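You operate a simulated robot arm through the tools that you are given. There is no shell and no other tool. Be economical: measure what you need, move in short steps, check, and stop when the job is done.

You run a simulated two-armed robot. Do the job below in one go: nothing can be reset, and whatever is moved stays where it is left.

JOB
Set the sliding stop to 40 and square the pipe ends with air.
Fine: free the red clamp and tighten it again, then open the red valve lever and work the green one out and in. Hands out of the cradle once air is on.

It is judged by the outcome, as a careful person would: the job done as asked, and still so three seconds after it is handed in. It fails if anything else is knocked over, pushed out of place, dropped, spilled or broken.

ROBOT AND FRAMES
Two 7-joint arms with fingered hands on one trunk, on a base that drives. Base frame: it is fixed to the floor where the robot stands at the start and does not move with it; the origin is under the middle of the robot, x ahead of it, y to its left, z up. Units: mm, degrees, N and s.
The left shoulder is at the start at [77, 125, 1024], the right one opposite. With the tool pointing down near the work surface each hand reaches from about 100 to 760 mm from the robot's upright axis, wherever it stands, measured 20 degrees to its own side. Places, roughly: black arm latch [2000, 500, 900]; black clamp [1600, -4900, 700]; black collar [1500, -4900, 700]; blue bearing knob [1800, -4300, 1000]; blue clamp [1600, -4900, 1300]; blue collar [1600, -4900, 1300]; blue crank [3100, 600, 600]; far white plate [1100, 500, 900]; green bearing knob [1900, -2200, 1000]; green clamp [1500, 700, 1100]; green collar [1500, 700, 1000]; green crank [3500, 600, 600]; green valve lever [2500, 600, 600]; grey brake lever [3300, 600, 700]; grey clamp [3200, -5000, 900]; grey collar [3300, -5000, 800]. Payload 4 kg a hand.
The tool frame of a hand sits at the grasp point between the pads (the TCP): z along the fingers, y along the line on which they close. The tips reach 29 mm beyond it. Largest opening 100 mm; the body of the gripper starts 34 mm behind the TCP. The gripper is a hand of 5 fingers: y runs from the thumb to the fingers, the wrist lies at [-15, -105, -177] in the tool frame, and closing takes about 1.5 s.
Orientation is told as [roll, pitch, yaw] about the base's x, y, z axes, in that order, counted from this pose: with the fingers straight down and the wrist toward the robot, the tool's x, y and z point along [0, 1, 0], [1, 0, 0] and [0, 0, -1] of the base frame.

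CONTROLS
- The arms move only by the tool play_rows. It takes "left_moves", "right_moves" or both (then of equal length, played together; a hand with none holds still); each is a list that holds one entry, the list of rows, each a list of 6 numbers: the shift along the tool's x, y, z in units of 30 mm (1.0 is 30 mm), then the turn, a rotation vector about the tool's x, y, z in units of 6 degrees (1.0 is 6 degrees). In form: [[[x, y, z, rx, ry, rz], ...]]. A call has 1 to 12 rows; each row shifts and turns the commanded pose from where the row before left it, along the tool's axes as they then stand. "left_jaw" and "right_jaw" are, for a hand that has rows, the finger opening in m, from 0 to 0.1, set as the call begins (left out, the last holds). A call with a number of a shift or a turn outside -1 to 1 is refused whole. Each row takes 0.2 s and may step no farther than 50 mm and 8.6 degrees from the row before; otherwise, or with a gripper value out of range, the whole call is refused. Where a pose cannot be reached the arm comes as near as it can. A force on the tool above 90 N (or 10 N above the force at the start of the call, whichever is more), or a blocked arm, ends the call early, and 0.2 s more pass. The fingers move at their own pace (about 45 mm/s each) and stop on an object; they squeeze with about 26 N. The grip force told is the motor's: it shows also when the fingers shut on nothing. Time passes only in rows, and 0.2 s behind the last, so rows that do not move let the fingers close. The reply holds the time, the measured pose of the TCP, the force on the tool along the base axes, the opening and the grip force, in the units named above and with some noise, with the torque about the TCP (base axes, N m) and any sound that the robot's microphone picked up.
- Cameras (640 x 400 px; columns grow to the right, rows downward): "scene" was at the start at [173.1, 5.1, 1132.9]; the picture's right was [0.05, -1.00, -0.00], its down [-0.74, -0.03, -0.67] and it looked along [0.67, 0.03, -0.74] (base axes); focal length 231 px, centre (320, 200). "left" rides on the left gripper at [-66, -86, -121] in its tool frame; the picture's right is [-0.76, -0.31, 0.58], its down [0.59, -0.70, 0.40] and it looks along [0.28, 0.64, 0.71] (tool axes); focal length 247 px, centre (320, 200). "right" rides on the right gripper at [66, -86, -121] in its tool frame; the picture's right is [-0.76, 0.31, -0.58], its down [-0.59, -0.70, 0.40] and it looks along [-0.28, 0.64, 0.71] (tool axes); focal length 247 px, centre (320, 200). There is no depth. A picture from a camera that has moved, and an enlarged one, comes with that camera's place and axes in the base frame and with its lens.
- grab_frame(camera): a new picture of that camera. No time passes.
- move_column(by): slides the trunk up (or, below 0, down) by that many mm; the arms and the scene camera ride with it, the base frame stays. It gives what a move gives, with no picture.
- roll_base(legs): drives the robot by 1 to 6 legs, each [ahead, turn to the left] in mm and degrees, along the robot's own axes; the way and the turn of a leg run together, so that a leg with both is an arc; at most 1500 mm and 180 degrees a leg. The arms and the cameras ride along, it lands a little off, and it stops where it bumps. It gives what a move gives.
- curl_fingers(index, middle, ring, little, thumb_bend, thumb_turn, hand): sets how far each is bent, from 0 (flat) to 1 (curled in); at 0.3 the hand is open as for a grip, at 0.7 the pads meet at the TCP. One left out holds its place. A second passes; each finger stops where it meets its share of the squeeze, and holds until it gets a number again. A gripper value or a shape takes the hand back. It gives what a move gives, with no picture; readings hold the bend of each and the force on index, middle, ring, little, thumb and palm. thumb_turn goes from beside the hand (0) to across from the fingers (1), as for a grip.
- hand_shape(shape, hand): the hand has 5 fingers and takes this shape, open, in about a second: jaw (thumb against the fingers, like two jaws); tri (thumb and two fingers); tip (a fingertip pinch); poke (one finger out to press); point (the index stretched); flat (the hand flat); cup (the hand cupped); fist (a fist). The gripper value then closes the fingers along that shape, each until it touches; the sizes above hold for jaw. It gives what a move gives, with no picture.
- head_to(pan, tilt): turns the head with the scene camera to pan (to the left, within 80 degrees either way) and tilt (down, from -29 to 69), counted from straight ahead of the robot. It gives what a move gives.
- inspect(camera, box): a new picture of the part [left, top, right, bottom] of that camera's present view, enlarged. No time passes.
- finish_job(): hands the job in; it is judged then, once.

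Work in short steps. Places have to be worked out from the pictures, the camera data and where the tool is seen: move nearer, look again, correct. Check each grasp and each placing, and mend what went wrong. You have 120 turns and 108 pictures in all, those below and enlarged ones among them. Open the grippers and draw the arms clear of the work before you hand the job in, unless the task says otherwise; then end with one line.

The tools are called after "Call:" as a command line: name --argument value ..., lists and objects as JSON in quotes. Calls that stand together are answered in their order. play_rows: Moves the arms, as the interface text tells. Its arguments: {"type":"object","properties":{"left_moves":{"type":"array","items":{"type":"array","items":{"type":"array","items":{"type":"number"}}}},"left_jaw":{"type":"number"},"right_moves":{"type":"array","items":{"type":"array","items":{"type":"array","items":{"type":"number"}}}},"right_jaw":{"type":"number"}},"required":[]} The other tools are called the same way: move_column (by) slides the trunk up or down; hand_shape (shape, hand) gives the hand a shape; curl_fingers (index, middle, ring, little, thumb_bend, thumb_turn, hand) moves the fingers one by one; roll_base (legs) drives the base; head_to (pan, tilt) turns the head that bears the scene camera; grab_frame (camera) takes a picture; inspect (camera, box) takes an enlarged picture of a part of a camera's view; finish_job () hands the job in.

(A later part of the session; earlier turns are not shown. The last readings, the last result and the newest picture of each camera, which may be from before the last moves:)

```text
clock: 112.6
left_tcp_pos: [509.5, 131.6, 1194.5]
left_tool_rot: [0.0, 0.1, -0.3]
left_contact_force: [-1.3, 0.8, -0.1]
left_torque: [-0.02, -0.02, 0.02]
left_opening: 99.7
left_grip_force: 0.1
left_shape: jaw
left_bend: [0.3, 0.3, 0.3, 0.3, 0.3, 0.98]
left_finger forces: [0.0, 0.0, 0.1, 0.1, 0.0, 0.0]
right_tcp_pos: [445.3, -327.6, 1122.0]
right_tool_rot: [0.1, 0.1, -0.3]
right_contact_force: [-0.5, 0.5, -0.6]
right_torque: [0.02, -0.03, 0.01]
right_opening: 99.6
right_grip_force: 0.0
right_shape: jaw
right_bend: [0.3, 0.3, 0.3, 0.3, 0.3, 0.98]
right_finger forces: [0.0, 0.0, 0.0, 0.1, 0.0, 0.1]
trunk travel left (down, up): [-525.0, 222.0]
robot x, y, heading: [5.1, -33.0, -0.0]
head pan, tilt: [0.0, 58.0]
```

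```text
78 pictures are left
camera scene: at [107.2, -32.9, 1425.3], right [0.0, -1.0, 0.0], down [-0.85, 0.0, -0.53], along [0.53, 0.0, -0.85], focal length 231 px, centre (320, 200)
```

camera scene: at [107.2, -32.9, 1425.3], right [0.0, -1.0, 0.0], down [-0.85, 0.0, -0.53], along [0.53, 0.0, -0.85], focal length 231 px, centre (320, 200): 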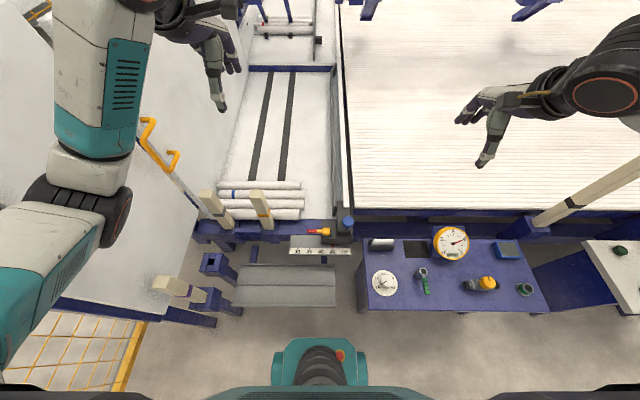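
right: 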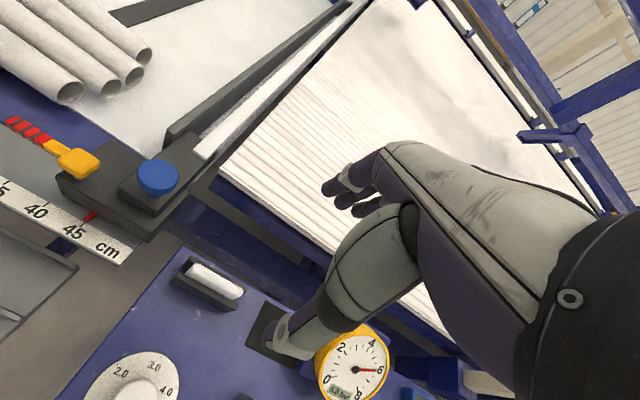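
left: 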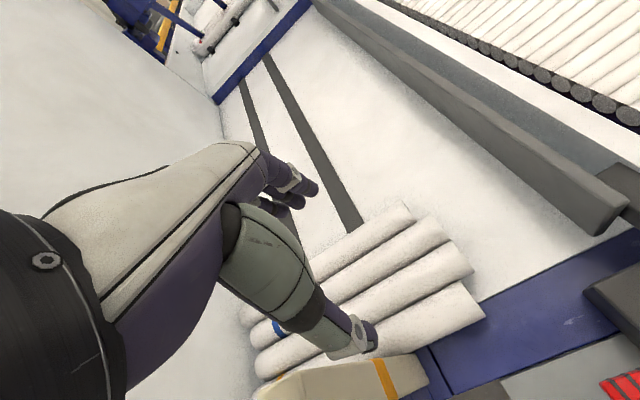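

The lever is at roughly [484, -30, 580]. I lower the trunk back to the starting height and enlarge the stop.

Call:
move_column --by -300

Call:
inspect --camera "scene" --box '[270, 110, 400, 200]'

Call:
grab_frame --camera "right"

```text
clock: 115.6
left_tcp_pos: [510.1, 132.3, 894.2]
left_tool_rot: [-0.1, -0.1, -0.3]
left_contact_force: [0.8, 0.1, 0.7]
left_torque: [-0.03, -0.01, -0.03]
left_opening: 99.6
left_grip_force: 0.0
left_shape: jaw
left_bend: [0.3, 0.3, 0.3, 0.3, 0.3, 0.98]
left_finger forces: [0.0, 0.0, 0.0, 0.1, 0.1, 0.0]
right_tcp_pos: [445.5, -329.4, 822.4]
right_tool_rot: [0.1, 0.0, -0.3]
right_contact_force: [0.3, 1.0, 0.2]
right_torque: [-0.01, -0.02, -0.04]
right_opening: 99.8
right_grip_force: 0.1
right_shape: jaw
right_bend: [0.3, 0.3, 0.3, 0.3, 0.3, 0.98]
right_finger forces: [0.1, 0.0, 0.0, 0.1, 0.0, 0.1]
trunk travel left (down, up): [-225.0, 522.0]
robot x, y, heading: [4.9, -33.1, 0.0]
head pan, tilt: [0.0, 58.0]
```

```text
4.44 times, centred on (335, 155) of scene
camera zoom: at [169.0, -33.0, 1119.8], right [0.0, -1.0, 0.0], down [-0.85, 0.0, -0.53], along [0.53, 0.0, -0.85], focal length 1028 px, centre (253, 400)
```

zoom: 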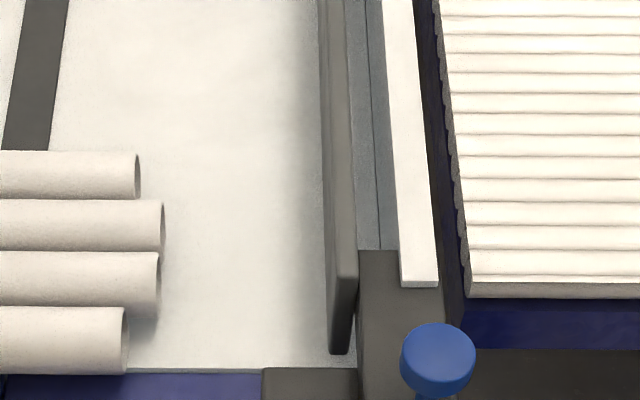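

```text
76 pictures are left
camera right: at [361.5, -263.2, 944.7], right [0.3, -0.76, 0.58], down [-0.71, -0.59, -0.4], along [0.64, -0.29, -0.71], focal length 247 px, centre (320, 200)
```

right: 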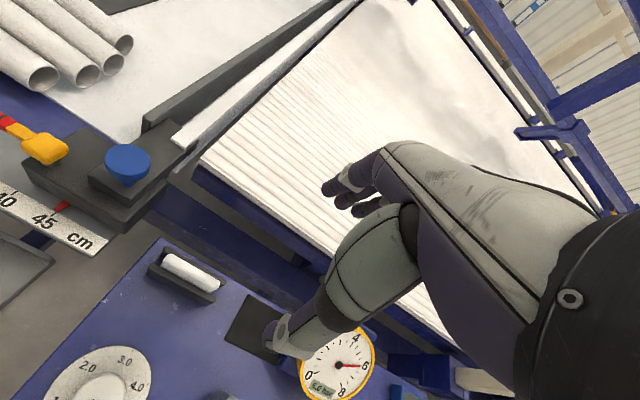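

The stop carries a long end plate. I move the right hand left for a close view of the clamp and scale.

Call:
play_rows --right_moves '[[[1, 0, 0, 0, 0, 0], [1, 0, 0, 0, 0, 0], [1, 0, 0, 0, 0, 0], [1, 0, 0, 0, 0, 0], [1, 0, 0, 0, 0, 0], [1, 0, 0, 0, 0, 0]]]'

Call:
grab_frame --camera "right"

Call:
inspect --camera "scene" --box '[260, 160, 400, 250]'

```text
clock: 117.0
left_tcp_pos: [509.6, 132.8, 894.7]
left_tool_rot: [0.0, 0.0, -0.4]
left_contact_force: [0.0, 0.4, -0.2]
left_torque: [0.05, -0.01, -0.03]
left_opening: 99.6
left_grip_force: 0.1
left_shape: jaw
left_bend: [0.3, 0.3, 0.3, 0.3, 0.3, 0.98]
left_finger forces: [0.0, 0.0, 0.0, 0.0, 0.1, 0.0]
right_tcp_pos: [451.0, -150.1, 821.3]
right_tool_rot: [-0.1, 0.1, -0.3]
right_contact_force: [0.3, -0.2, 1.2]
right_torque: [0.02, 0.0, 0.03]
right_opening: 99.9
right_grip_force: 0.1
right_shape: jaw
right_bend: [0.3, 0.3, 0.3, 0.3, 0.3, 0.98]
right_finger forces: [0.1, 0.0, 0.0, 0.1, 0.1, 0.0]
right hand out of reach, approached as far as the arm can: row 3
trunk travel left (down, up): [-225.0, 522.0]
robot x, y, heading: [5.8, -33.8, -0.1]
head pan, tilt: [0.0, 58.0]
```

```text
75 pictures are left
camera right: at [366.5, -83.7, 944.3], right [0.3, -0.76, 0.58], down [-0.71, -0.59, -0.4], along [0.64, -0.29, -0.71], focal length 247 px, centre (320, 200)
```

right: 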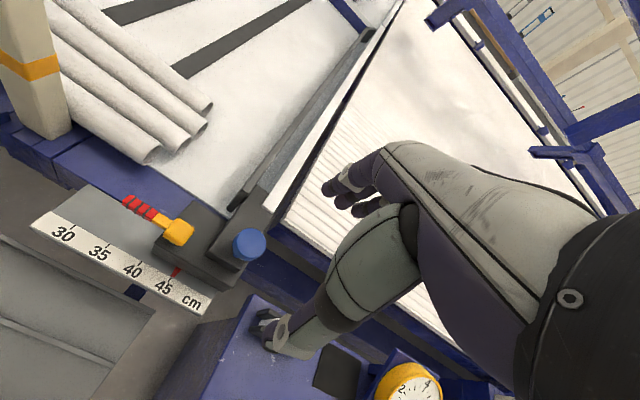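

```text
4.44 times, centred on (330, 205) of scene
camera zoom: at [169.2, -32.9, 1119.6], right [0.0, -1.0, 0.0], down [-0.85, 0.0, -0.53], along [0.53, 0.0, -0.85], focal length 1028 px, centre (276, 178)
```

zoom: 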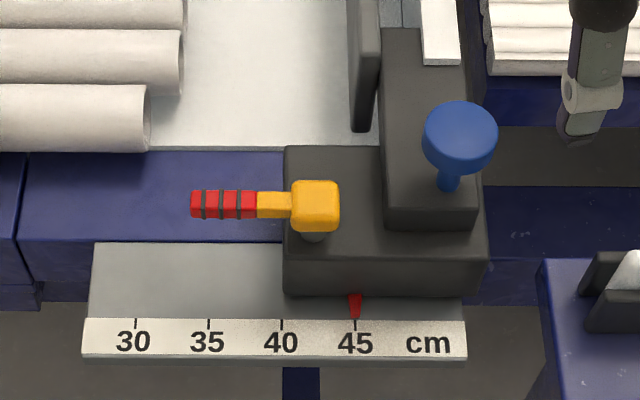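

The clamp is a lever on a vertical stud: hub near [505, -57, 550], grip pointing left to y≈18. I bring the right hand above the red grip.

Call:
play_rows --right_moves '[[[0.8, 0.3, 1, 0, 0, 0], [0.8, 0.3, 1, 0, 0, 0], [0.8, 0.3, 1, 0, 0, 0], [0.8, 0.3, 1, 0, 0, 0], [0.8, 0.3, 1, 0, 0, 0], [0.8, 0.3, 0.7, 0, 0, 0]]]'

Call:
grab_frame --camera "right"

Call:
grab_frame --camera "scene"

```text
clock: 118.4
left_tcp_pos: [510.9, 133.8, 893.4]
left_tool_rot: [0.0, -0.1, -0.2]
left_contact_force: [0.2, 0.4, 1.4]
left_torque: [0.01, 0.03, -0.03]
left_opening: 100.0
left_grip_force: 0.1
left_shape: jaw
left_bend: [0.3, 0.3, 0.3, 0.3, 0.3, 0.98]
left_finger forces: [0.0, 0.1, 0.1, 0.0, 0.1, 0.0]
right_tcp_pos: [506.0, -4.1, 651.6]
right_tool_rot: [0.1, 0.0, -0.3]
right_contact_force: [-0.2, -0.4, 0.1]
right_torque: [-0.03, 0.0, -0.02]
right_opening: 100.0
right_grip_force: 0.0
right_shape: jaw
right_bend: [0.3, 0.3, 0.3, 0.3, 0.3, 0.98]
right_finger forces: [0.0, 0.1, 0.0, 0.1, 0.0, 0.1]
trunk travel left (down, up): [-225.0, 522.0]
robot x, y, heading: [7.6, -33.5, -0.1]
head pan, tilt: [0.0, 58.0]
```

```text
73 pictures are left
camera right: at [421.6, 61.8, 773.0], right [0.3, -0.76, 0.58], down [-0.71, -0.59, -0.4], along [0.64, -0.29, -0.71], focal length 247 px, centre (320, 200)
```

right: 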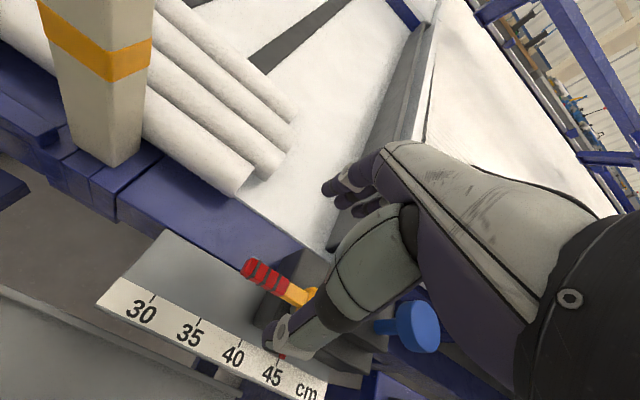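

```text
72 pictures are left
camera scene: at [169.2, -32.7, 1119.6], right [0.0, -1.0, 0.0], down [-0.85, 0.0, -0.53], along [0.53, 0.0, -0.85], focal length 231 px, centre (320, 200)
```

scene: 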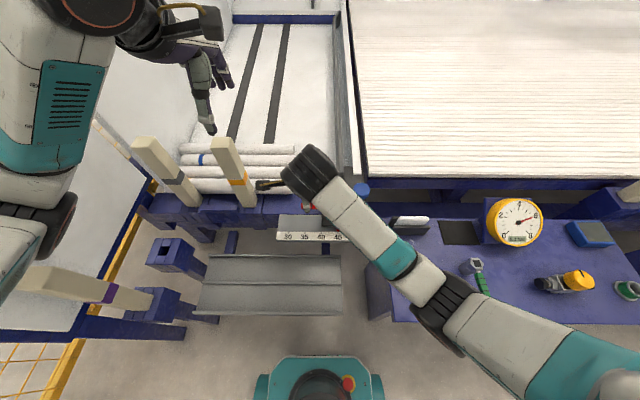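

Pictures agree: the red grip runs y≈-30…12 at x≈506, z≈550, right below the TCP. I descend to z≈556 with open fingers and check.

Call:
play_rows --right_moves '[[[0.2, 0, 1, 0, 0, 0], [0.1, 0, 1, 0, 0, 0], [0, 0, 0.7, 0, 0, 0], [0, 0, 0.45, 0, 0, 0]]]'

Call:
grab_frame --camera "right"

```text
clock: 119.4
left_tcp_pos: [511.4, 132.9, 894.4]
left_tool_rot: [0.0, 0.0, -0.3]
left_contact_force: [0.4, 0.4, 0.4]
left_torque: [0.02, -0.01, 0.02]
left_opening: 99.9
left_grip_force: 0.1
left_shape: jaw
left_bend: [0.3, 0.3, 0.3, 0.3, 0.3, 0.98]
left_finger forces: [0.0, 0.0, 0.0, 0.1, 0.1, 0.1]
right_tcp_pos: [504.9, 4.3, 555.5]
right_tool_rot: [0.0, 0.1, -0.2]
right_contact_force: [-0.5, 0.5, -0.4]
right_torque: [0.01, 0.02, -0.01]
right_opening: 99.7
right_grip_force: 0.0
right_shape: jaw
right_bend: [0.3, 0.3, 0.3, 0.3, 0.3, 0.98]
right_finger forces: [0.0, 0.1, 0.0, 0.0, 0.0, 0.0]
trunk travel left (down, up): [-225.0, 522.0]
robot x, y, heading: [6.8, -31.8, 0.1]
head pan, tilt: [0.0, 58.0]
```

```text
71 pictures are left
camera right: at [420.2, 69.7, 678.3], right [0.3, -0.76, 0.58], down [-0.71, -0.59, -0.4], along [0.64, -0.29, -0.71], focal length 247 px, centre (320, 200)
```

right: 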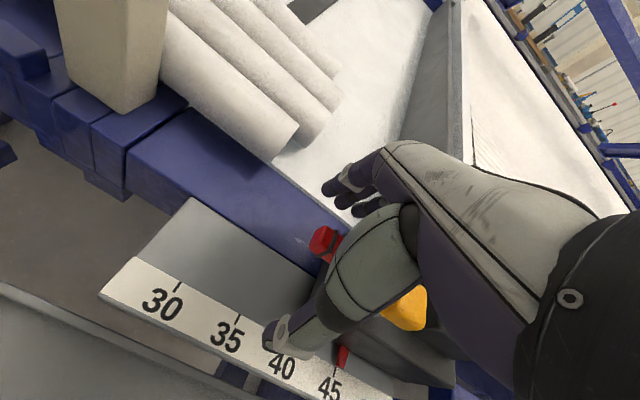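

The lever tip sits right at the grasp point. I close the hand on it.

Call:
play_rows --right_moves '[[[0, 0, 0, 0, 0, 0], [0, 0, 0, 0, 0, 0], [0, 0, 0, 0, 0, 0], [0, 0, 0, 0, 0, 0], [0, 0, 0, 0, 0, 0], [0, 0, 0, 0, 0, 0], [0, 0, 0, 0, 0, 0], [0, 0, 0, 0, 0, 0]]]' --right_jaw 0

Call:
grab_frame --camera "right"

```text
clock: 121.2
left_tcp_pos: [509.4, 132.4, 893.2]
left_tool_rot: [0.0, -0.1, -0.3]
left_contact_force: [-0.6, -0.4, -0.1]
left_torque: [-0.01, 0.02, -0.03]
left_opening: 99.7
left_grip_force: 0.1
left_shape: jaw
left_bend: [0.3, 0.3, 0.3, 0.3, 0.3, 0.98]
left_finger forces: [0.0, 0.0, 0.1, 0.1, 0.1, 0.0]
right_tcp_pos: [503.5, 4.7, 555.8]
right_tool_rot: [0.0, 0.3, -0.2]
right_contact_force: [-5.8, 1.2, -2.3]
right_torque: [-0.01, -0.05, 0.03]
right_opening: 0.0
right_grip_force: 25.8
right_shape: jaw
right_bend: [0.7, 0.7, 0.7, 0.7, 0.73, 1.0]
right_finger forces: [2.1, 0.0, 0.1, 1.8, 9.3, 0.0]
trunk travel left (down, up): [-225.0, 522.0]
robot x, y, heading: [8.1, -34.8, -0.2]
head pan, tilt: [0.0, 58.0]
```

```text
70 pictures are left
camera right: at [419.6, 69.9, 678.1], right [0.31, -0.76, 0.58], down [-0.71, -0.59, -0.4], along [0.64, -0.29, -0.71], focal length 247 px, centre (320, 200)
```

right: 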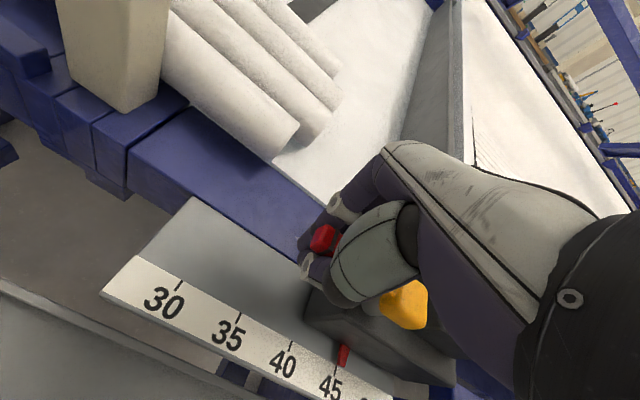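

The hand has closed around/under the lever tip. I try the loosening turn (counter-clockwise, toward the robot) by 30° and watch force.

Call:
play_rows --right_moves '[[[-0.011, -0.217, 0, 0, 0, -1], [-0.011, -0.217, 0, 0, 0, -1], [-0.011, -0.217, 0, 0, 0, -1], [-0.011, -0.217, 0, 0, 0, -1], [-0.011, -0.217, 0, 0, 0, -1]]]'

Call:
grab_frame --camera "right"

```text
clock: 122.4
left_tcp_pos: [509.0, 133.1, 894.0]
left_tool_rot: [0.0, 0.0, -0.2]
left_contact_force: [-0.1, 0.3, 0.3]
left_torque: [0.01, 0.01, 0.03]
left_opening: 99.8
left_grip_force: 0.1
left_shape: jaw
left_bend: [0.3, 0.3, 0.3, 0.3, 0.3, 0.98]
left_finger forces: [0.0, 0.0, 0.0, 0.1, 0.0, 0.1]
right_tcp_pos: [474.9, -3.8, 553.9]
right_tool_rot: [0.1, 0.2, 29.8]
right_contact_force: [-1.3, 6.7, -2.4]
right_torque: [0.0, -0.02, -0.04]
right_opening: 0.0
right_grip_force: 25.4
right_shape: jaw
right_bend: [0.7, 0.7, 0.7, 0.7, 0.73, 1.0]
right_finger forces: [4.6, 0.1, 0.1, 2.2, 4.3, 0.0]
trunk travel left (down, up): [-225.0, 522.0]
robot x, y, heading: [9.2, -32.7, -0.2]
head pan, tilt: [0.0, 58.0]
```

```text
69 pictures are left
camera right: at [368.1, 10.3, 677.4], right [0.64, -0.5, 0.58], down [-0.32, -0.86, -0.4], along [0.7, 0.07, -0.71], focal length 247 px, centre (320, 200)
```

right: 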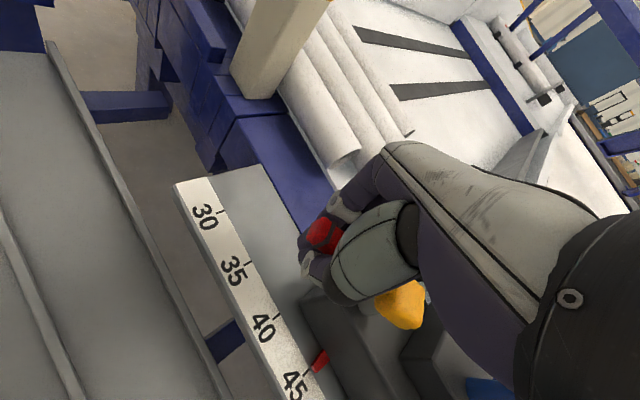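

The lever turns freely with the hand. I go on another 36°.

Call:
play_rows --right_moves '[[[-0.011, -0.217, 0, 0, 0, -1], [-0.011, -0.217, 0, 0, 0, -1], [-0.011, -0.217, 0, 0, 0, -1], [-0.011, -0.217, 0, 0, 0, -1], [-0.011, -0.217, 0, 0, 0, -1], [-0.011, -0.217, 0, 0, 0, -1]]]'

Call:
grab_frame --camera "right"

Call:
inspect --camera "scene" --box '[250, 150, 400, 250]'

```text
clock: 123.8
left_tcp_pos: [510.7, 132.2, 894.2]
left_tool_rot: [0.0, 0.1, -0.3]
left_contact_force: [-0.3, -0.1, -0.3]
left_torque: [-0.02, 0.0, 0.01]
left_opening: 99.8
left_grip_force: 0.0
left_shape: jaw
left_bend: [0.3, 0.3, 0.3, 0.3, 0.3, 0.98]
left_finger forces: [0.0, 0.0, 0.0, 0.1, 0.0, 0.1]
right_tcp_pos: [448.0, -34.1, 555.9]
right_tool_rot: [0.0, 0.1, 65.9]
right_contact_force: [-1.5, -0.2, -4.8]
right_torque: [0.02, -0.04, -0.14]
right_opening: 0.0
right_grip_force: 25.6
right_shape: jaw
right_bend: [0.7, 0.7, 0.7, 0.7, 0.73, 1.0]
right_finger forces: [7.0, 0.1, 0.0, 0.3, 7.9, 0.0]
trunk travel left (down, up): [-225.0, 522.0]
robot x, y, heading: [7.1, -35.0, -0.1]
head pan, tilt: [0.0, 58.0]
```

```text
68 pictures are left
camera right: at [354.1, -85.0, 677.9], right [0.82, -0.03, 0.58], down [0.25, -0.88, -0.4], along [0.52, 0.47, -0.71], focal length 247 px, centre (320, 200)
```

right: 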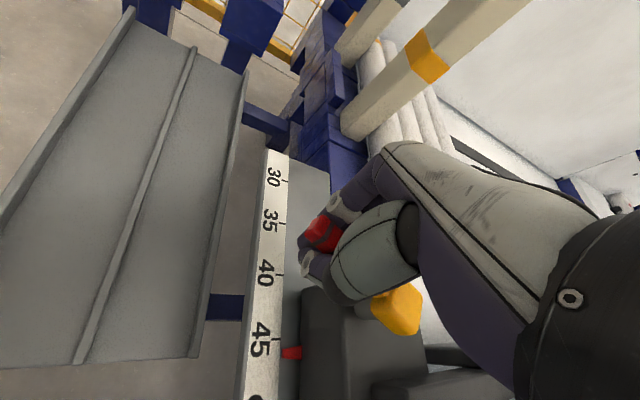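

```text
4.00 times, centred on (325, 200) of scene
camera zoom: at [169.4, -32.8, 1119.6], right [0.0, -1.0, 0.0], down [-0.85, 0.0, -0.53], along [0.53, 0.0, -0.85], focal length 925 px, centre (300, 200)
```

zoom: 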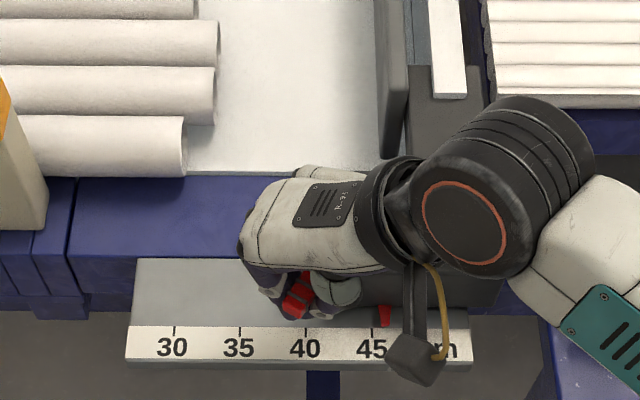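

Still free at 66°. I turn 24° more to the full quarter turn.

Call:
play_rows --right_moves '[[[-0.011, -0.217, 0, 0, 0, -1], [-0.011, -0.217, 0, 0, 0, -1], [-0.011, -0.217, 0, 0, 0, -1], [-0.011, -0.217, 0, 0, 0, -1]]]'

Call:
inspect --camera "scene" --box '[250, 150, 400, 250]'

```text
clock: 124.8
left_tcp_pos: [509.7, 133.3, 894.0]
left_tool_rot: [0.0, 0.0, -0.3]
left_contact_force: [0.1, 0.7, -0.7]
left_torque: [0.02, -0.04, -0.01]
left_opening: 99.8
left_grip_force: 0.0
left_shape: jaw
left_bend: [0.3, 0.3, 0.3, 0.3, 0.3, 0.98]
left_finger forces: [0.1, 0.0, 0.1, 0.1, 0.0, 0.1]
right_tcp_pos: [441.2, -58.4, 555.6]
right_tool_rot: [0.3, 0.1, 89.8]
right_contact_force: [-15.3, 3.6, -9.4]
right_torque: [0.03, 0.0, 0.02]
right_opening: 0.0
right_grip_force: 25.7
right_shape: jaw
right_bend: [0.7, 0.7, 0.7, 0.7, 0.73, 1.0]
right_finger forces: [7.3, 0.0, 0.0, 6.5, 8.9, 0.1]
trunk travel left (down, up): [-225.0, 522.0]
robot x, y, heading: [8.5, -34.0, -0.4]
head pan, tilt: [0.0, 58.0]
```

```text
4.00 times, centred on (325, 200) of scene
camera zoom: at [168.7, -32.6, 1119.6], right [0.0, -1.0, 0.0], down [-0.85, 0.0, -0.53], along [0.53, 0.0, -0.85], focal length 925 px, centre (300, 200)
```

zoom: 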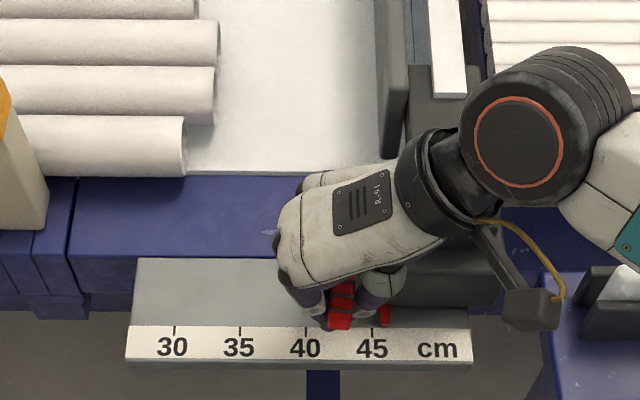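

Now at 90°. Holding the lever, I try sliding the stop 12 mm to the left and check whether the pointer follows.

Call:
play_rows --right_moves '[[[0.08, 0.2, 0, 0, 0, 0], [0, 0.2, 0, 0, 0, 0], [0, 0, 0, 0, 0, 0]]]'

Call:
inspect --camera "scene" --box '[250, 150, 400, 250]'

```text
clock: 125.6
left_tcp_pos: [509.9, 131.7, 893.8]
left_tool_rot: [0.0, 0.1, -0.3]
left_contact_force: [0.1, 0.4, -1.1]
left_torque: [-0.01, 0.01, 0.01]
left_opening: 100.3
left_grip_force: 0.0
left_shape: jaw
left_bend: [0.3, 0.3, 0.3, 0.3, 0.3, 0.98]
left_finger forces: [0.1, 0.1, 0.1, 0.1, 0.0, 0.0]
right_tcp_pos: [441.1, -45.3, 556.9]
right_tool_rot: [0.0, -0.1, 89.7]
right_contact_force: [-5.9, 2.9, -10.6]
right_torque: [0.12, -0.05, -0.02]
right_opening: 0.0
right_grip_force: 26.1
right_shape: jaw
right_bend: [0.7, 0.7, 0.7, 0.7, 0.73, 1.0]
right_finger forces: [9.0, 0.0, 0.0, 2.7, 11.6, 0.0]
trunk travel left (down, up): [-225.0, 522.0]
robot x, y, heading: [8.5, -34.3, -0.1]
head pan, tilt: [0.0, 58.0]
```

```text
4.00 times, centred on (325, 200) of scene
camera zoom: at [169.6, -32.7, 1119.5], right [0.0, -1.0, 0.0], down [-0.85, 0.0, -0.53], along [0.53, 0.0, -0.85], focal length 925 px, centre (300, 200)
```

zoom: 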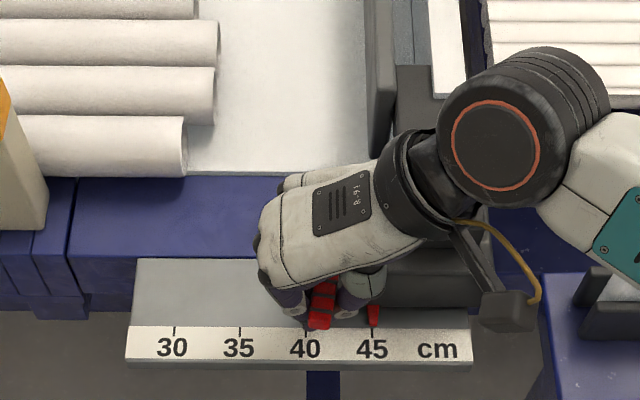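

The pointer follows with the lever. I slide a further 42 mm and check.

Call:
play_rows --right_moves '[[[0, 0.35, 0, 0, 0, 0], [0, 0.35, 0, 0, 0, 0], [0, 0.35, 0, 0, 0, 0], [0, 0.35, 0, 0, 0, 0], [0, 0, 0, 0, 0, 0]]]'

Call:
inspect --camera "scene" --box '[250, 150, 400, 250]'

Call:
grab_frame --camera "right"

```text
clock: 126.8
left_tcp_pos: [510.6, 132.5, 893.8]
left_tool_rot: [0.1, 0.0, -0.3]
left_contact_force: [-0.4, -0.2, 0.4]
left_torque: [0.0, -0.01, -0.01]
left_opening: 99.8
left_grip_force: 0.0
left_shape: jaw
left_bend: [0.3, 0.3, 0.3, 0.3, 0.3, 0.98]
left_finger forces: [0.0, 0.0, 0.0, 0.0, 0.0, 0.0]
right_tcp_pos: [440.2, -3.0, 556.2]
right_tool_rot: [0.1, -0.1, 89.8]
right_contact_force: [2.1, 0.1, -9.0]
right_torque: [0.04, 0.0, -0.03]
right_opening: 0.0
right_grip_force: 25.7
right_shape: jaw
right_bend: [0.7, 0.7, 0.7, 0.7, 0.74, 1.0]
right_finger forces: [8.6, 0.0, 0.1, 1.1, 10.7, 0.0]
trunk travel left (down, up): [-225.0, 522.0]
robot x, y, heading: [4.2, -34.5, -0.2]
head pan, tilt: [0.0, 58.0]
```

```text
4.00 times, centred on (325, 200) of scene
camera zoom: at [169.8, -32.7, 1119.5], right [0.0, -1.0, 0.0], down [-0.85, 0.0, -0.53], along [0.53, 0.0, -0.85], focal length 925 px, centre (300, 200)
```

zoom: 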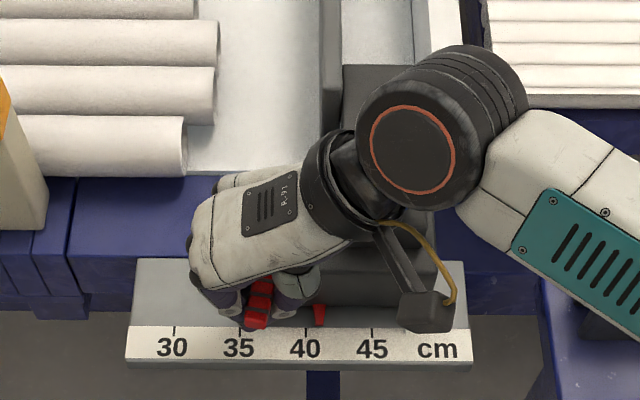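

```text
63 pictures are left
camera right: at [375.9, -89.5, 678.8], right [0.76, 0.3, 0.58], down [0.59, -0.71, -0.4], along [0.29, 0.64, -0.71], focal length 247 px, centre (320, 200)
```

right: 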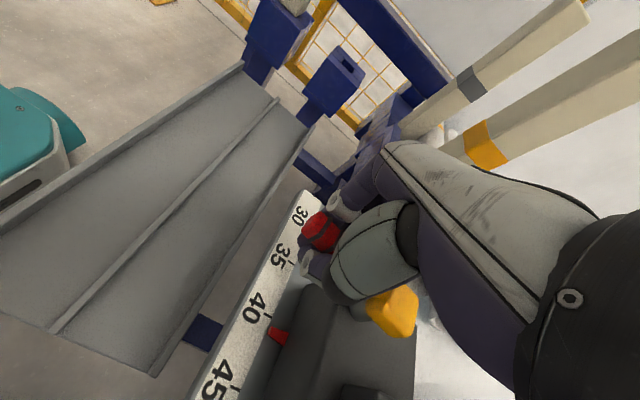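

About 9 mm remain. I slide 8 mm and view finely.

Call:
play_rows --right_moves '[[[0, 0.27, 0, 0, 0, 0], [0, 0, 0, 0, 0, 0]]]'

Call:
inspect --camera "scene" --box '[290, 210, 370, 260]'

```text
clock: 127.4
left_tcp_pos: [510.7, 132.5, 893.4]
left_tool_rot: [0.0, 0.1, -0.3]
left_contact_force: [0.1, 1.2, -0.1]
left_torque: [0.02, -0.01, -0.01]
left_opening: 99.9
left_grip_force: 0.1
left_shape: jaw
left_bend: [0.3, 0.3, 0.3, 0.3, 0.3, 0.98]
left_finger forces: [0.0, 0.0, 0.0, 0.0, 0.1, 0.0]
right_tcp_pos: [439.6, 4.1, 556.4]
right_tool_rot: [0.2, 0.0, 89.8]
right_contact_force: [0.3, -0.1, -8.1]
right_torque: [0.07, -0.06, 0.07]
right_opening: 0.0
right_grip_force: 25.9
right_shape: jaw
right_bend: [0.7, 0.7, 0.7, 0.7, 0.74, 1.0]
right_finger forces: [6.9, 0.2, 0.0, 2.2, 10.3, 0.1]
trunk travel left (down, up): [-225.0, 522.0]
robot x, y, heading: [3.1, -37.3, 0.2]
head pan, tilt: [0.0, 58.0]
```

```text
8.00 times, centred on (330, 235) of scene
camera zoom: at [169.7, -32.8, 1119.5], right [0.0, -1.0, 0.0], down [-0.85, 0.0, -0.53], along [0.53, 0.0, -0.85], focal length 1851 px, centre (240, -80)
```

zoom: 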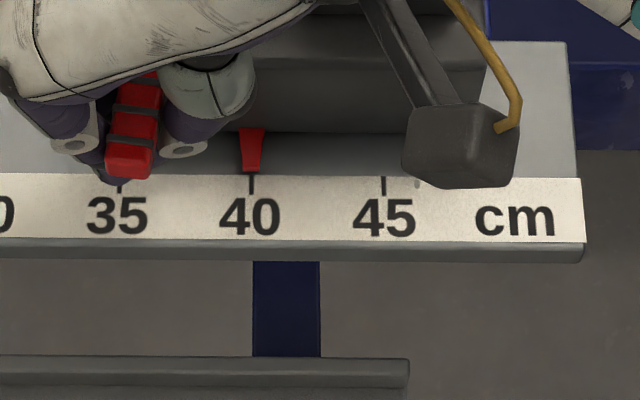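

The pointer is exactly on 40. I turn the lever back clockwise about the hub, first 42°, then check the pointer again.

Call:
play_rows --right_moves '[[[-0.05, 0.228, 0, 0, 0, 1], [-0.05, 0.228, 0, 0, 0, 1], [-0.05, 0.228, 0, 0, 0, 1], [-0.05, 0.228, 0, 0, 0, 1], [-0.05, 0.228, 0, 0, 0, 1], [-0.05, 0.228, 0, 0, 0, 1], [-0.05, 0.228, 0, 0, 0, 1]]]'

Call:
inspect --camera "scene" --box '[270, 180, 370, 255]'

```text
clock: 129.0
left_tcp_pos: [510.1, 131.9, 893.4]
left_tool_rot: [0.0, 0.1, -0.4]
left_contact_force: [0.5, 0.4, 0.6]
left_torque: [0.04, -0.01, 0.0]
left_opening: 99.7
left_grip_force: 0.1
left_shape: jaw
left_bend: [0.3, 0.3, 0.3, 0.3, 0.3, 0.98]
left_finger forces: [0.1, 0.0, 0.0, 0.0, 0.0, 0.0]
right_tcp_pos: [465.1, 44.3, 556.7]
right_tool_rot: [0.1, 0.0, 47.6]
right_contact_force: [-1.7, -2.5, -6.1]
right_torque: [0.06, -0.06, -0.08]
right_opening: 0.0
right_grip_force: 25.8
right_shape: jaw
right_bend: [0.7, 0.7, 0.7, 0.7, 0.74, 1.0]
right_finger forces: [7.3, 0.0, 0.1, 1.1, 10.9, 0.0]
trunk travel left (down, up): [-225.0, 522.0]
robot x, y, heading: [8.0, -38.4, -0.3]
head pan, tilt: [0.0, 58.0]
```

```text
5.33 times, centred on (320, 218) of scene
camera zoom: at [169.5, -32.9, 1119.5], right [0.0, -1.0, 0.0], down [-0.85, 0.0, -0.53], along [0.53, 0.0, -0.85], focal length 1234 px, centre (320, 107)
```

zoom: 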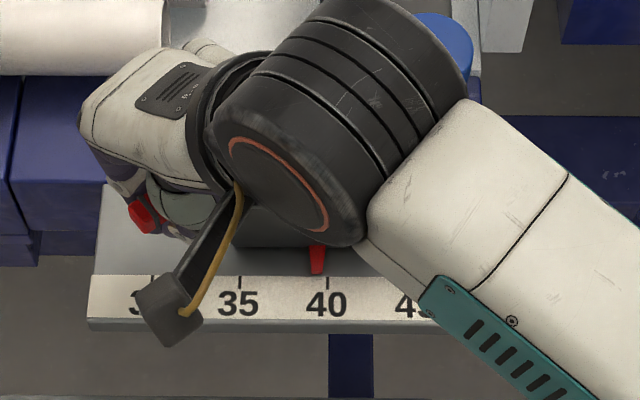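

The stop crept about 5 mm past. I shift the hand 7 mm back to the right and recheck before tightening.

Call:
play_rows --right_moves '[[[-0.157, -0.172, 0, 0, 0, 0], [0, 0, 0, 0, 0, 0]]]'

Call:
inspect --camera "scene" --box '[290, 210, 370, 260]'

```text
clock: 129.6
left_tcp_pos: [510.4, 133.4, 894.3]
left_tool_rot: [0.0, 0.0, -0.3]
left_contact_force: [-0.2, -0.2, -1.0]
left_torque: [0.0, 0.03, 0.02]
left_opening: 99.8
left_grip_force: 0.1
left_shape: jaw
left_bend: [0.3, 0.3, 0.3, 0.3, 0.3, 0.98]
left_finger forces: [0.1, 0.0, 0.0, 0.1, 0.0, 0.0]
right_tcp_pos: [463.1, 40.5, 556.1]
right_tool_rot: [0.2, -0.1, 47.9]
right_contact_force: [-5.2, 12.8, -7.0]
right_torque: [-0.04, -0.09, 0.09]
right_opening: 0.0
right_grip_force: 26.6
right_shape: jaw
right_bend: [0.7, 0.7, 0.7, 0.7, 0.74, 1.0]
right_finger forces: [7.7, 0.6, 0.0, 5.5, 8.3, 0.0]
trunk travel left (down, up): [-225.0, 522.0]
robot x, y, heading: [6.4, -37.7, -0.1]
head pan, tilt: [0.0, 58.0]
```

```text
8.00 times, centred on (330, 235) of scene
camera zoom: at [169.2, -32.0, 1119.6], right [0.0, -1.0, 0.0], down [-0.85, 0.0, -0.53], along [0.53, 0.0, -0.85], focal length 1851 px, centre (240, -80)
```

zoom: 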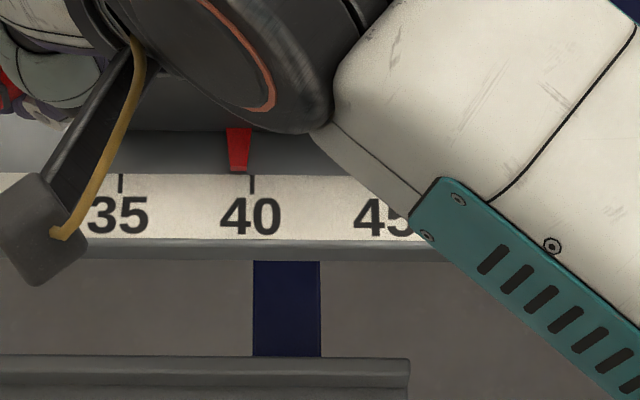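

Still 5 mm off and resisting, so the clamp is already partly biting. I reopen the lever 30° and look.

Call:
play_rows --right_moves '[[[0.027, -0.232, 0, 0, 0, -1], [0.027, -0.232, 0, 0, 0, -1], [0.027, -0.232, 0, 0, 0, -1], [0.027, -0.232, 0, 0, 0, -1], [0.027, -0.232, 0, 0, 0, -1], [0, 0, 0, 0, 0, 0]]]'

Call:
inspect --camera "scene" --box '[270, 195, 370, 258]'

```text
clock: 131.0
left_tcp_pos: [512.2, 132.0, 894.2]
left_tool_rot: [0.0, 0.1, -0.4]
left_contact_force: [-0.8, 0.4, 1.2]
left_torque: [-0.03, 0.01, 0.0]
left_opening: 99.9
left_grip_force: 0.0
left_shape: jaw
left_bend: [0.3, 0.3, 0.3, 0.3, 0.3, 0.98]
left_finger forces: [0.0, 0.0, 0.0, 0.0, 0.0, 0.1]
right_tcp_pos: [445.3, 9.2, 556.4]
right_tool_rot: [0.0, 0.2, 77.9]
right_contact_force: [6.4, -2.3, -9.0]
right_torque: [0.07, -0.04, 0.01]
right_opening: 0.1
right_grip_force: 25.8
right_shape: jaw
right_bend: [0.7, 0.7, 0.7, 0.7, 0.74, 1.0]
right_finger forces: [9.4, 0.2, 0.2, 1.6, 11.4, 0.0]
trunk travel left (down, up): [-225.0, 522.0]
robot x, y, heading: [8.2, -35.9, -0.3]
head pan, tilt: [0.0, 58.0]
```

```text
6.35 times, centred on (320, 226) of scene
camera zoom: at [170.2, -32.8, 1119.4], right [0.0, -1.0, 0.0], down [-0.85, 0.0, -0.53], along [0.53, 0.0, -0.85], focal length 1469 px, centre (320, 32)
```

zoom: 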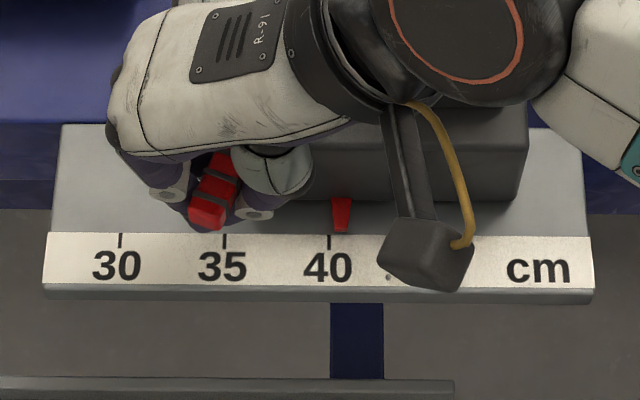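

Now at ~40.6. I close the lever 24° in an arc and recheck.

Call:
play_rows --right_moves '[[[-0.05, 0.228, 0, 0, 0, 1], [-0.05, 0.228, 0, 0, 0, 1], [-0.05, 0.228, 0, 0, 0, 1], [-0.05, 0.228, 0, 0, 0, 1], [0, 0, 0, 0, 0, 0]]]'

Call:
inspect --camera "scene" --box '[270, 195, 370, 258]'

```text
clock: 132.2
left_tcp_pos: [509.9, 133.2, 893.7]
left_tool_rot: [0.1, 0.1, -0.4]
left_contact_force: [0.1, -0.5, -0.1]
left_torque: [0.0, 0.02, -0.01]
left_opening: 100.1
left_grip_force: 0.2
left_shape: jaw
left_bend: [0.3, 0.3, 0.3, 0.3, 0.3, 0.98]
left_finger forces: [0.0, 0.1, 0.0, 0.0, 0.0, 0.1]
right_tcp_pos: [459.0, 33.1, 555.2]
right_tool_rot: [0.2, 0.2, 53.7]
right_contact_force: [-0.7, -1.1, -6.7]
right_torque: [0.04, -0.06, 0.01]
right_opening: 0.2
right_grip_force: 25.9
right_shape: jaw
right_bend: [0.7, 0.7, 0.7, 0.7, 0.74, 1.0]
right_finger forces: [6.9, 0.3, 0.8, 3.0, 10.4, 0.0]
trunk travel left (down, up): [-225.0, 522.0]
robot x, y, heading: [7.0, -34.6, -0.2]
head pan, tilt: [0.0, 58.0]
```

```text
6.35 times, centred on (320, 226) of scene
camera zoom: at [169.4, -32.7, 1119.6], right [0.0, -1.0, 0.0], down [-0.85, 0.0, -0.53], along [0.53, 0.0, -0.85], focal length 1469 px, centre (320, 32)
```

zoom: 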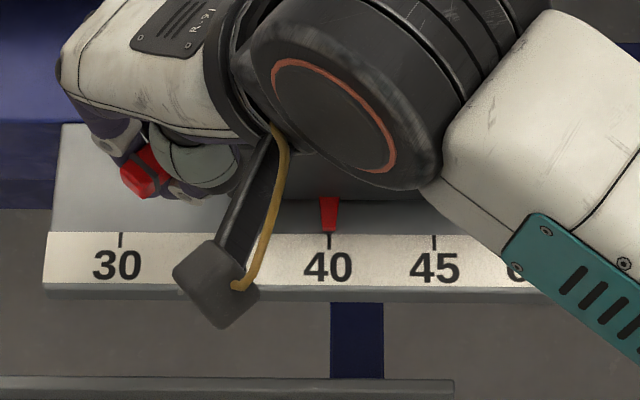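

Exactly on 40 again. I close another 24° with a refined arc and check.

Call:
play_rows --right_moves '[[[-0.027, 0.213, 0, 0, 0, 1], [-0.027, 0.213, 0, 0, 0, 1], [-0.027, 0.213, 0, 0, 0, 1], [-0.027, 0.213, 0, 0, 0, 1], [0, 0, 0, 0, 0, 0]]]'

Call:
inspect --camera "scene" --box '[270, 195, 370, 258]'

```text
clock: 133.4
left_tcp_pos: [511.4, 132.0, 893.6]
left_tool_rot: [0.0, 0.0, -0.3]
left_contact_force: [-0.2, 0.9, 0.1]
left_torque: [0.03, -0.02, -0.02]
left_opening: 99.8
left_grip_force: 0.2
left_shape: jaw
left_bend: [0.3, 0.3, 0.3, 0.3, 0.3, 0.98]
left_finger forces: [0.0, 0.0, 0.0, 0.1, 0.0, 0.0]
right_tcp_pos: [479.1, 47.1, 554.8]
right_tool_rot: [0.0, 0.1, 29.6]
right_contact_force: [3.3, -12.5, -6.2]
right_torque: [0.03, -0.02, -0.02]
right_opening: 0.0
right_grip_force: 26.3
right_shape: jaw
right_bend: [0.7, 0.7, 0.7, 0.7, 0.74, 1.0]
right_finger forces: [8.0, 0.2, 0.1, 0.8, 11.5, 0.0]
trunk travel left (down, up): [-225.0, 522.0]
robot x, y, heading: [8.6, -36.0, -0.0]
head pan, tilt: [0.0, 58.0]
```

```text
6.35 times, centred on (320, 226) of scene
camera zoom: at [169.7, -33.3, 1119.5], right [0.0, -1.0, 0.0], down [-0.85, 0.0, -0.53], along [0.53, 0.0, -0.85], focal length 1469 px, centre (320, 32)
```

zoom: 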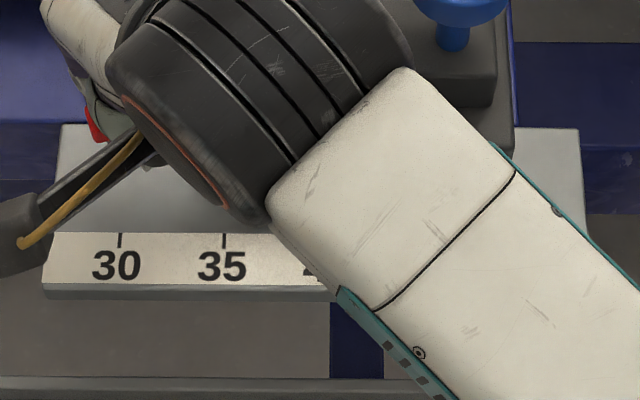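

The scene view of the pointer is blocked; I check with the right hand camera.

Call:
grab_frame --camera "right"

```text
56 pictures are left
camera right: at [374.2, 62.1, 678.3], right [0.64, -0.51, 0.58], down [-0.32, -0.86, -0.4], along [0.7, 0.07, -0.71], focal length 247 px, centre (320, 200)
```

right: 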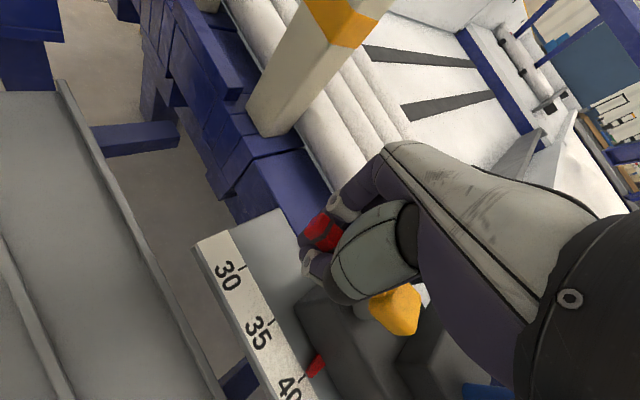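

The pointer still appears at the 40 mark. I finish the last ~30° to the tight position, easing the sideways pull.

Call:
play_rows --right_moves '[[[-0.12, 0.15, 0, 0, 0, 1], [-0.022, 0.209, 0, 0, 0, 1], [-0.022, 0.209, 0, 0, 0, 1], [-0.022, 0.209, 0, 0, 0, 1], [-0.022, 0.209, 0, 0, 0, 1], [0, 0, 0, 0, 0, 0]]]'

Call:
grab_frame --camera "right"

```text
clock: 134.8
left_tcp_pos: [508.4, 132.4, 894.9]
left_tool_rot: [0.0, 0.0, -0.3]
left_contact_force: [0.3, 0.0, -0.4]
left_torque: [-0.01, -0.02, 0.0]
left_opening: 99.9
left_grip_force: 0.0
left_shape: jaw
left_bend: [0.3, 0.3, 0.3, 0.3, 0.3, 0.98]
left_finger forces: [0.0, 0.1, 0.0, 0.0, 0.0, 0.0]
right_tcp_pos: [507.1, 49.4, 555.3]
right_tool_rot: [-0.5, 0.1, -0.2]
right_contact_force: [-27.5, 4.8, 3.2]
right_torque: [-0.01, -0.09, -0.03]
right_opening: 0.5
right_grip_force: 25.8
right_shape: jaw
right_bend: [0.7, 0.7, 0.7, 0.7, 0.74, 1.0]
right_finger forces: [0.1, 0.0, 0.0, 2.0, 23.7, 0.0]
trunk travel left (down, up): [-225.0, 522.0]
robot x, y, heading: [4.9, -34.5, -0.1]
head pan, tilt: [0.0, 58.0]
```

```text
55 pictures are left
camera right: at [422.8, 115.2, 676.5], right [0.31, -0.75, 0.58], down [-0.71, -0.59, -0.39], along [0.64, -0.29, -0.71], focal length 247 px, centre (320, 200)
```

right: 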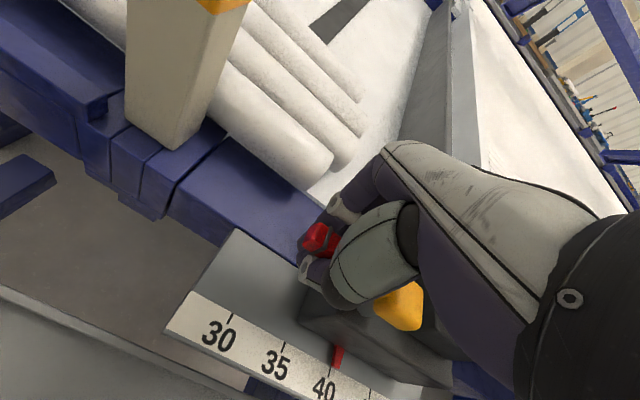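

The clamp resists with 27 N at its tight position. I nudge it a touch more, then open and lift off to check.

Call:
play_rows --right_moves '[[[0, 0.15, 0, 0, 0, 0.3], [0, 0.1, 0, 0, 0, 0], [0, 0, 0, 0, 0, 0]]]'

Call:
play_rows --right_moves '[[[0, -0.2, 0, 0, 0, 0], [0, 0, 0, 0, 0, 0], [0, 0, 0, 0, 0, 0], [0, 0, 0, 0, 0, 0], [0, 0, 0, 0, 0, 0], [0, 0, 0, 0, 0, 0], [0, 0, 0, 0, 0, 0], [0, 0, 0, 0, 0, 0]]]' --right_jaw 0.1

Call:
play_rows --right_moves '[[[0, 0, -1, 0, 0, 0], [0, 0, -1, 0, 0, 0], [0, 0, -1, 0, 0, 0], [0, 0, -1, 0, 0, 0], [-1, 0, -1, 0, 0, 0], [-1, 0, -1, 0, 0, 0], [-1, 0, -1, 0, 0, 0], [-1, 0, -1, 0, 0, 0], [-1, 0, 0, 0, 0, 0], [-1, 0, 0, 0, 0, 0]]]'

Call:
inspect --camera "scene" --box '[260, 160, 380, 250]'

```text
clock: 135.6
left_tcp_pos: [508.1, 132.8, 893.8]
left_tool_rot: [-0.1, -0.1, -0.5]
left_contact_force: [0.0, -0.3, -0.8]
left_torque: [0.0, 0.04, 0.01]
left_opening: 99.8
left_grip_force: 0.0
left_shape: jaw
left_bend: [0.3, 0.3, 0.3, 0.3, 0.3, 0.98]
left_finger forces: [0.0, 0.1, 0.0, 0.0, 0.0, 0.0]
right_tcp_pos: [514.9, 40.6, 547.4]
right_tool_rot: [-1.6, 0.1, -1.7]
right_contact_force: [-44.0, 31.8, 4.5]
right_torque: [0.2, -0.36, -0.33]
right_opening: 4.6
right_grip_force: 26.2
right_shape: jaw
right_bend: [0.71, 0.7, 0.7, 0.7, 0.75, 0.99]
right_finger forces: [0.1, 0.1, 16.2, 0.2, 40.4, 0.0]
trunk travel left (down, up): [-225.0, 522.0]
robot x, y, heading: [6.0, -34.2, -0.1]
head pan, tilt: [0.0, 58.0]
```

```text
clock: 137.4
left_tcp_pos: [510.0, 132.4, 893.9]
left_tool_rot: [0.1, -0.1, -0.3]
left_contact_force: [0.7, 0.0, 0.2]
left_torque: [0.01, 0.02, -0.02]
left_opening: 99.7
left_grip_force: 0.0
left_shape: jaw
left_bend: [0.3, 0.3, 0.3, 0.3, 0.3, 0.98]
left_finger forces: [0.1, 0.1, 0.1, 0.0, 0.1, 0.0]
right_tcp_pos: [522.5, 30.3, 553.8]
right_tool_rot: [-2.2, -1.1, -2.3]
right_contact_force: [0.3, -0.6, 0.4]
right_torque: [0.0, 0.03, -0.02]
right_opening: 99.9
right_grip_force: 0.1
right_shape: jaw
right_bend: [0.3, 0.3, 0.3, 0.3, 0.3, 0.98]
right_finger forces: [0.0, 0.0, 0.1, 0.0, 0.0, 0.0]
trunk travel left (down, up): [-225.0, 522.0]
robot x, y, heading: [6.0, -33.1, 0.0]
head pan, tilt: [0.0, 58.0]
```

```text
clock: 138.2
left_tcp_pos: [510.2, 131.9, 893.5]
left_tool_rot: [0.0, 0.0, -0.3]
left_contact_force: [-0.5, 0.6, -0.9]
left_torque: [0.01, -0.01, -0.02]
left_opening: 99.7
left_grip_force: 0.0
left_shape: jaw
left_bend: [0.3, 0.3, 0.3, 0.3, 0.3, 0.98]
left_finger forces: [0.0, 0.0, 0.1, 0.0, 0.1, 0.1]
right_tcp_pos: [524.3, -20.7, 605.6]
right_tool_rot: [-9.4, -1.7, -2.9]
right_contact_force: [-0.6, 0.3, 0.7]
right_torque: [-0.02, 0.03, 0.03]
right_opening: 100.1
right_grip_force: 0.0
right_shape: jaw
right_bend: [0.3, 0.3, 0.3, 0.3, 0.3, 0.98]
right_finger forces: [0.0, 0.1, 0.1, 0.1, 0.0, 0.1]
trunk travel left (down, up): [-225.0, 522.0]
robot x, y, heading: [9.3, -37.0, 0.1]
head pan, tilt: [0.0, 58.0]
stopped in row 3 (right hand): the arm was blocked; the commanded pose is now the measured one
```

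```text
4.44 times, centred on (320, 205) of scene
camera zoom: at [169.3, -32.8, 1119.6], right [0.0, -1.0, 0.0], down [-0.85, 0.0, -0.53], along [0.53, 0.0, -0.85], focal length 1028 px, centre (320, 178)
```

zoom: 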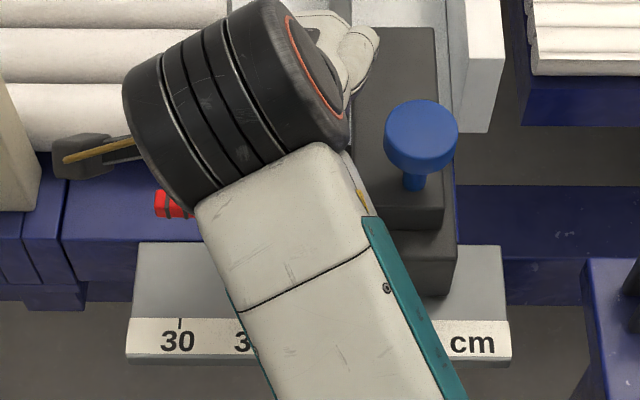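

The lift was blocked; I look at the whole picture to see what interferes.

Call:
grab_frame --camera "scene"

Call:
grab_frame --camera "right"

Call:
grab_frame --camera "left"

```text
53 pictures are left
camera scene: at [169.3, -32.8, 1119.6], right [0.0, -1.0, 0.0], down [-0.85, 0.0, -0.53], along [0.53, 0.0, -0.85], focal length 231 px, centre (320, 200)
```

scene: 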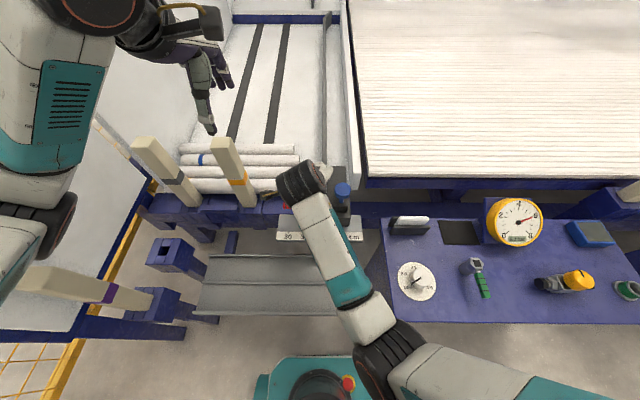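

```text
52 pictures are left
camera right: at [440.2, 67.2, 713.2], right [0.26, -0.67, 0.7], down [-0.73, -0.61, -0.32], along [0.64, -0.43, -0.64], focal length 247 px, centre (320, 200)
```

right: 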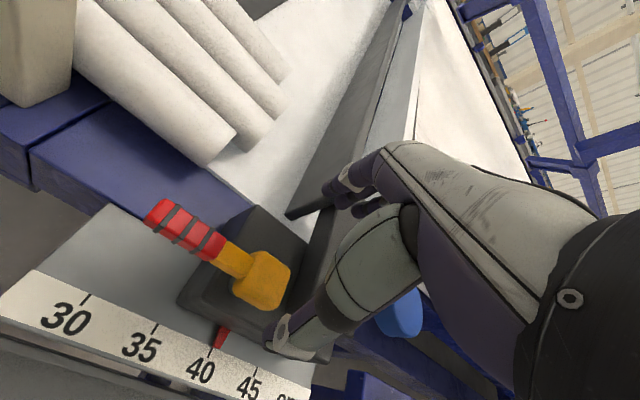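

```text
51 pictures are left
camera left: at [424.6, 66.3, 1014.9], right [-0.31, -0.76, -0.58], down [-0.7, 0.59, -0.4], along [0.64, 0.28, -0.71], focal length 247 px, centre (320, 200)
```

left: 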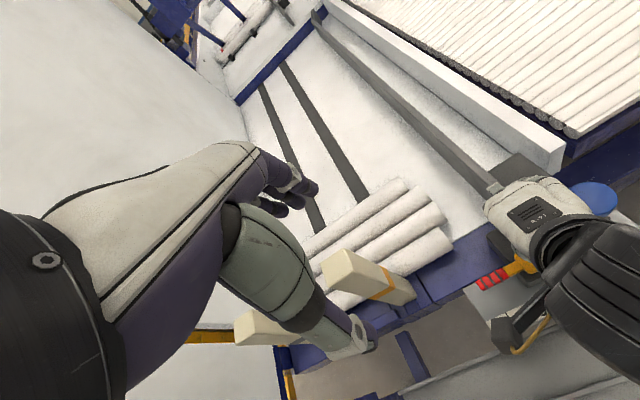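

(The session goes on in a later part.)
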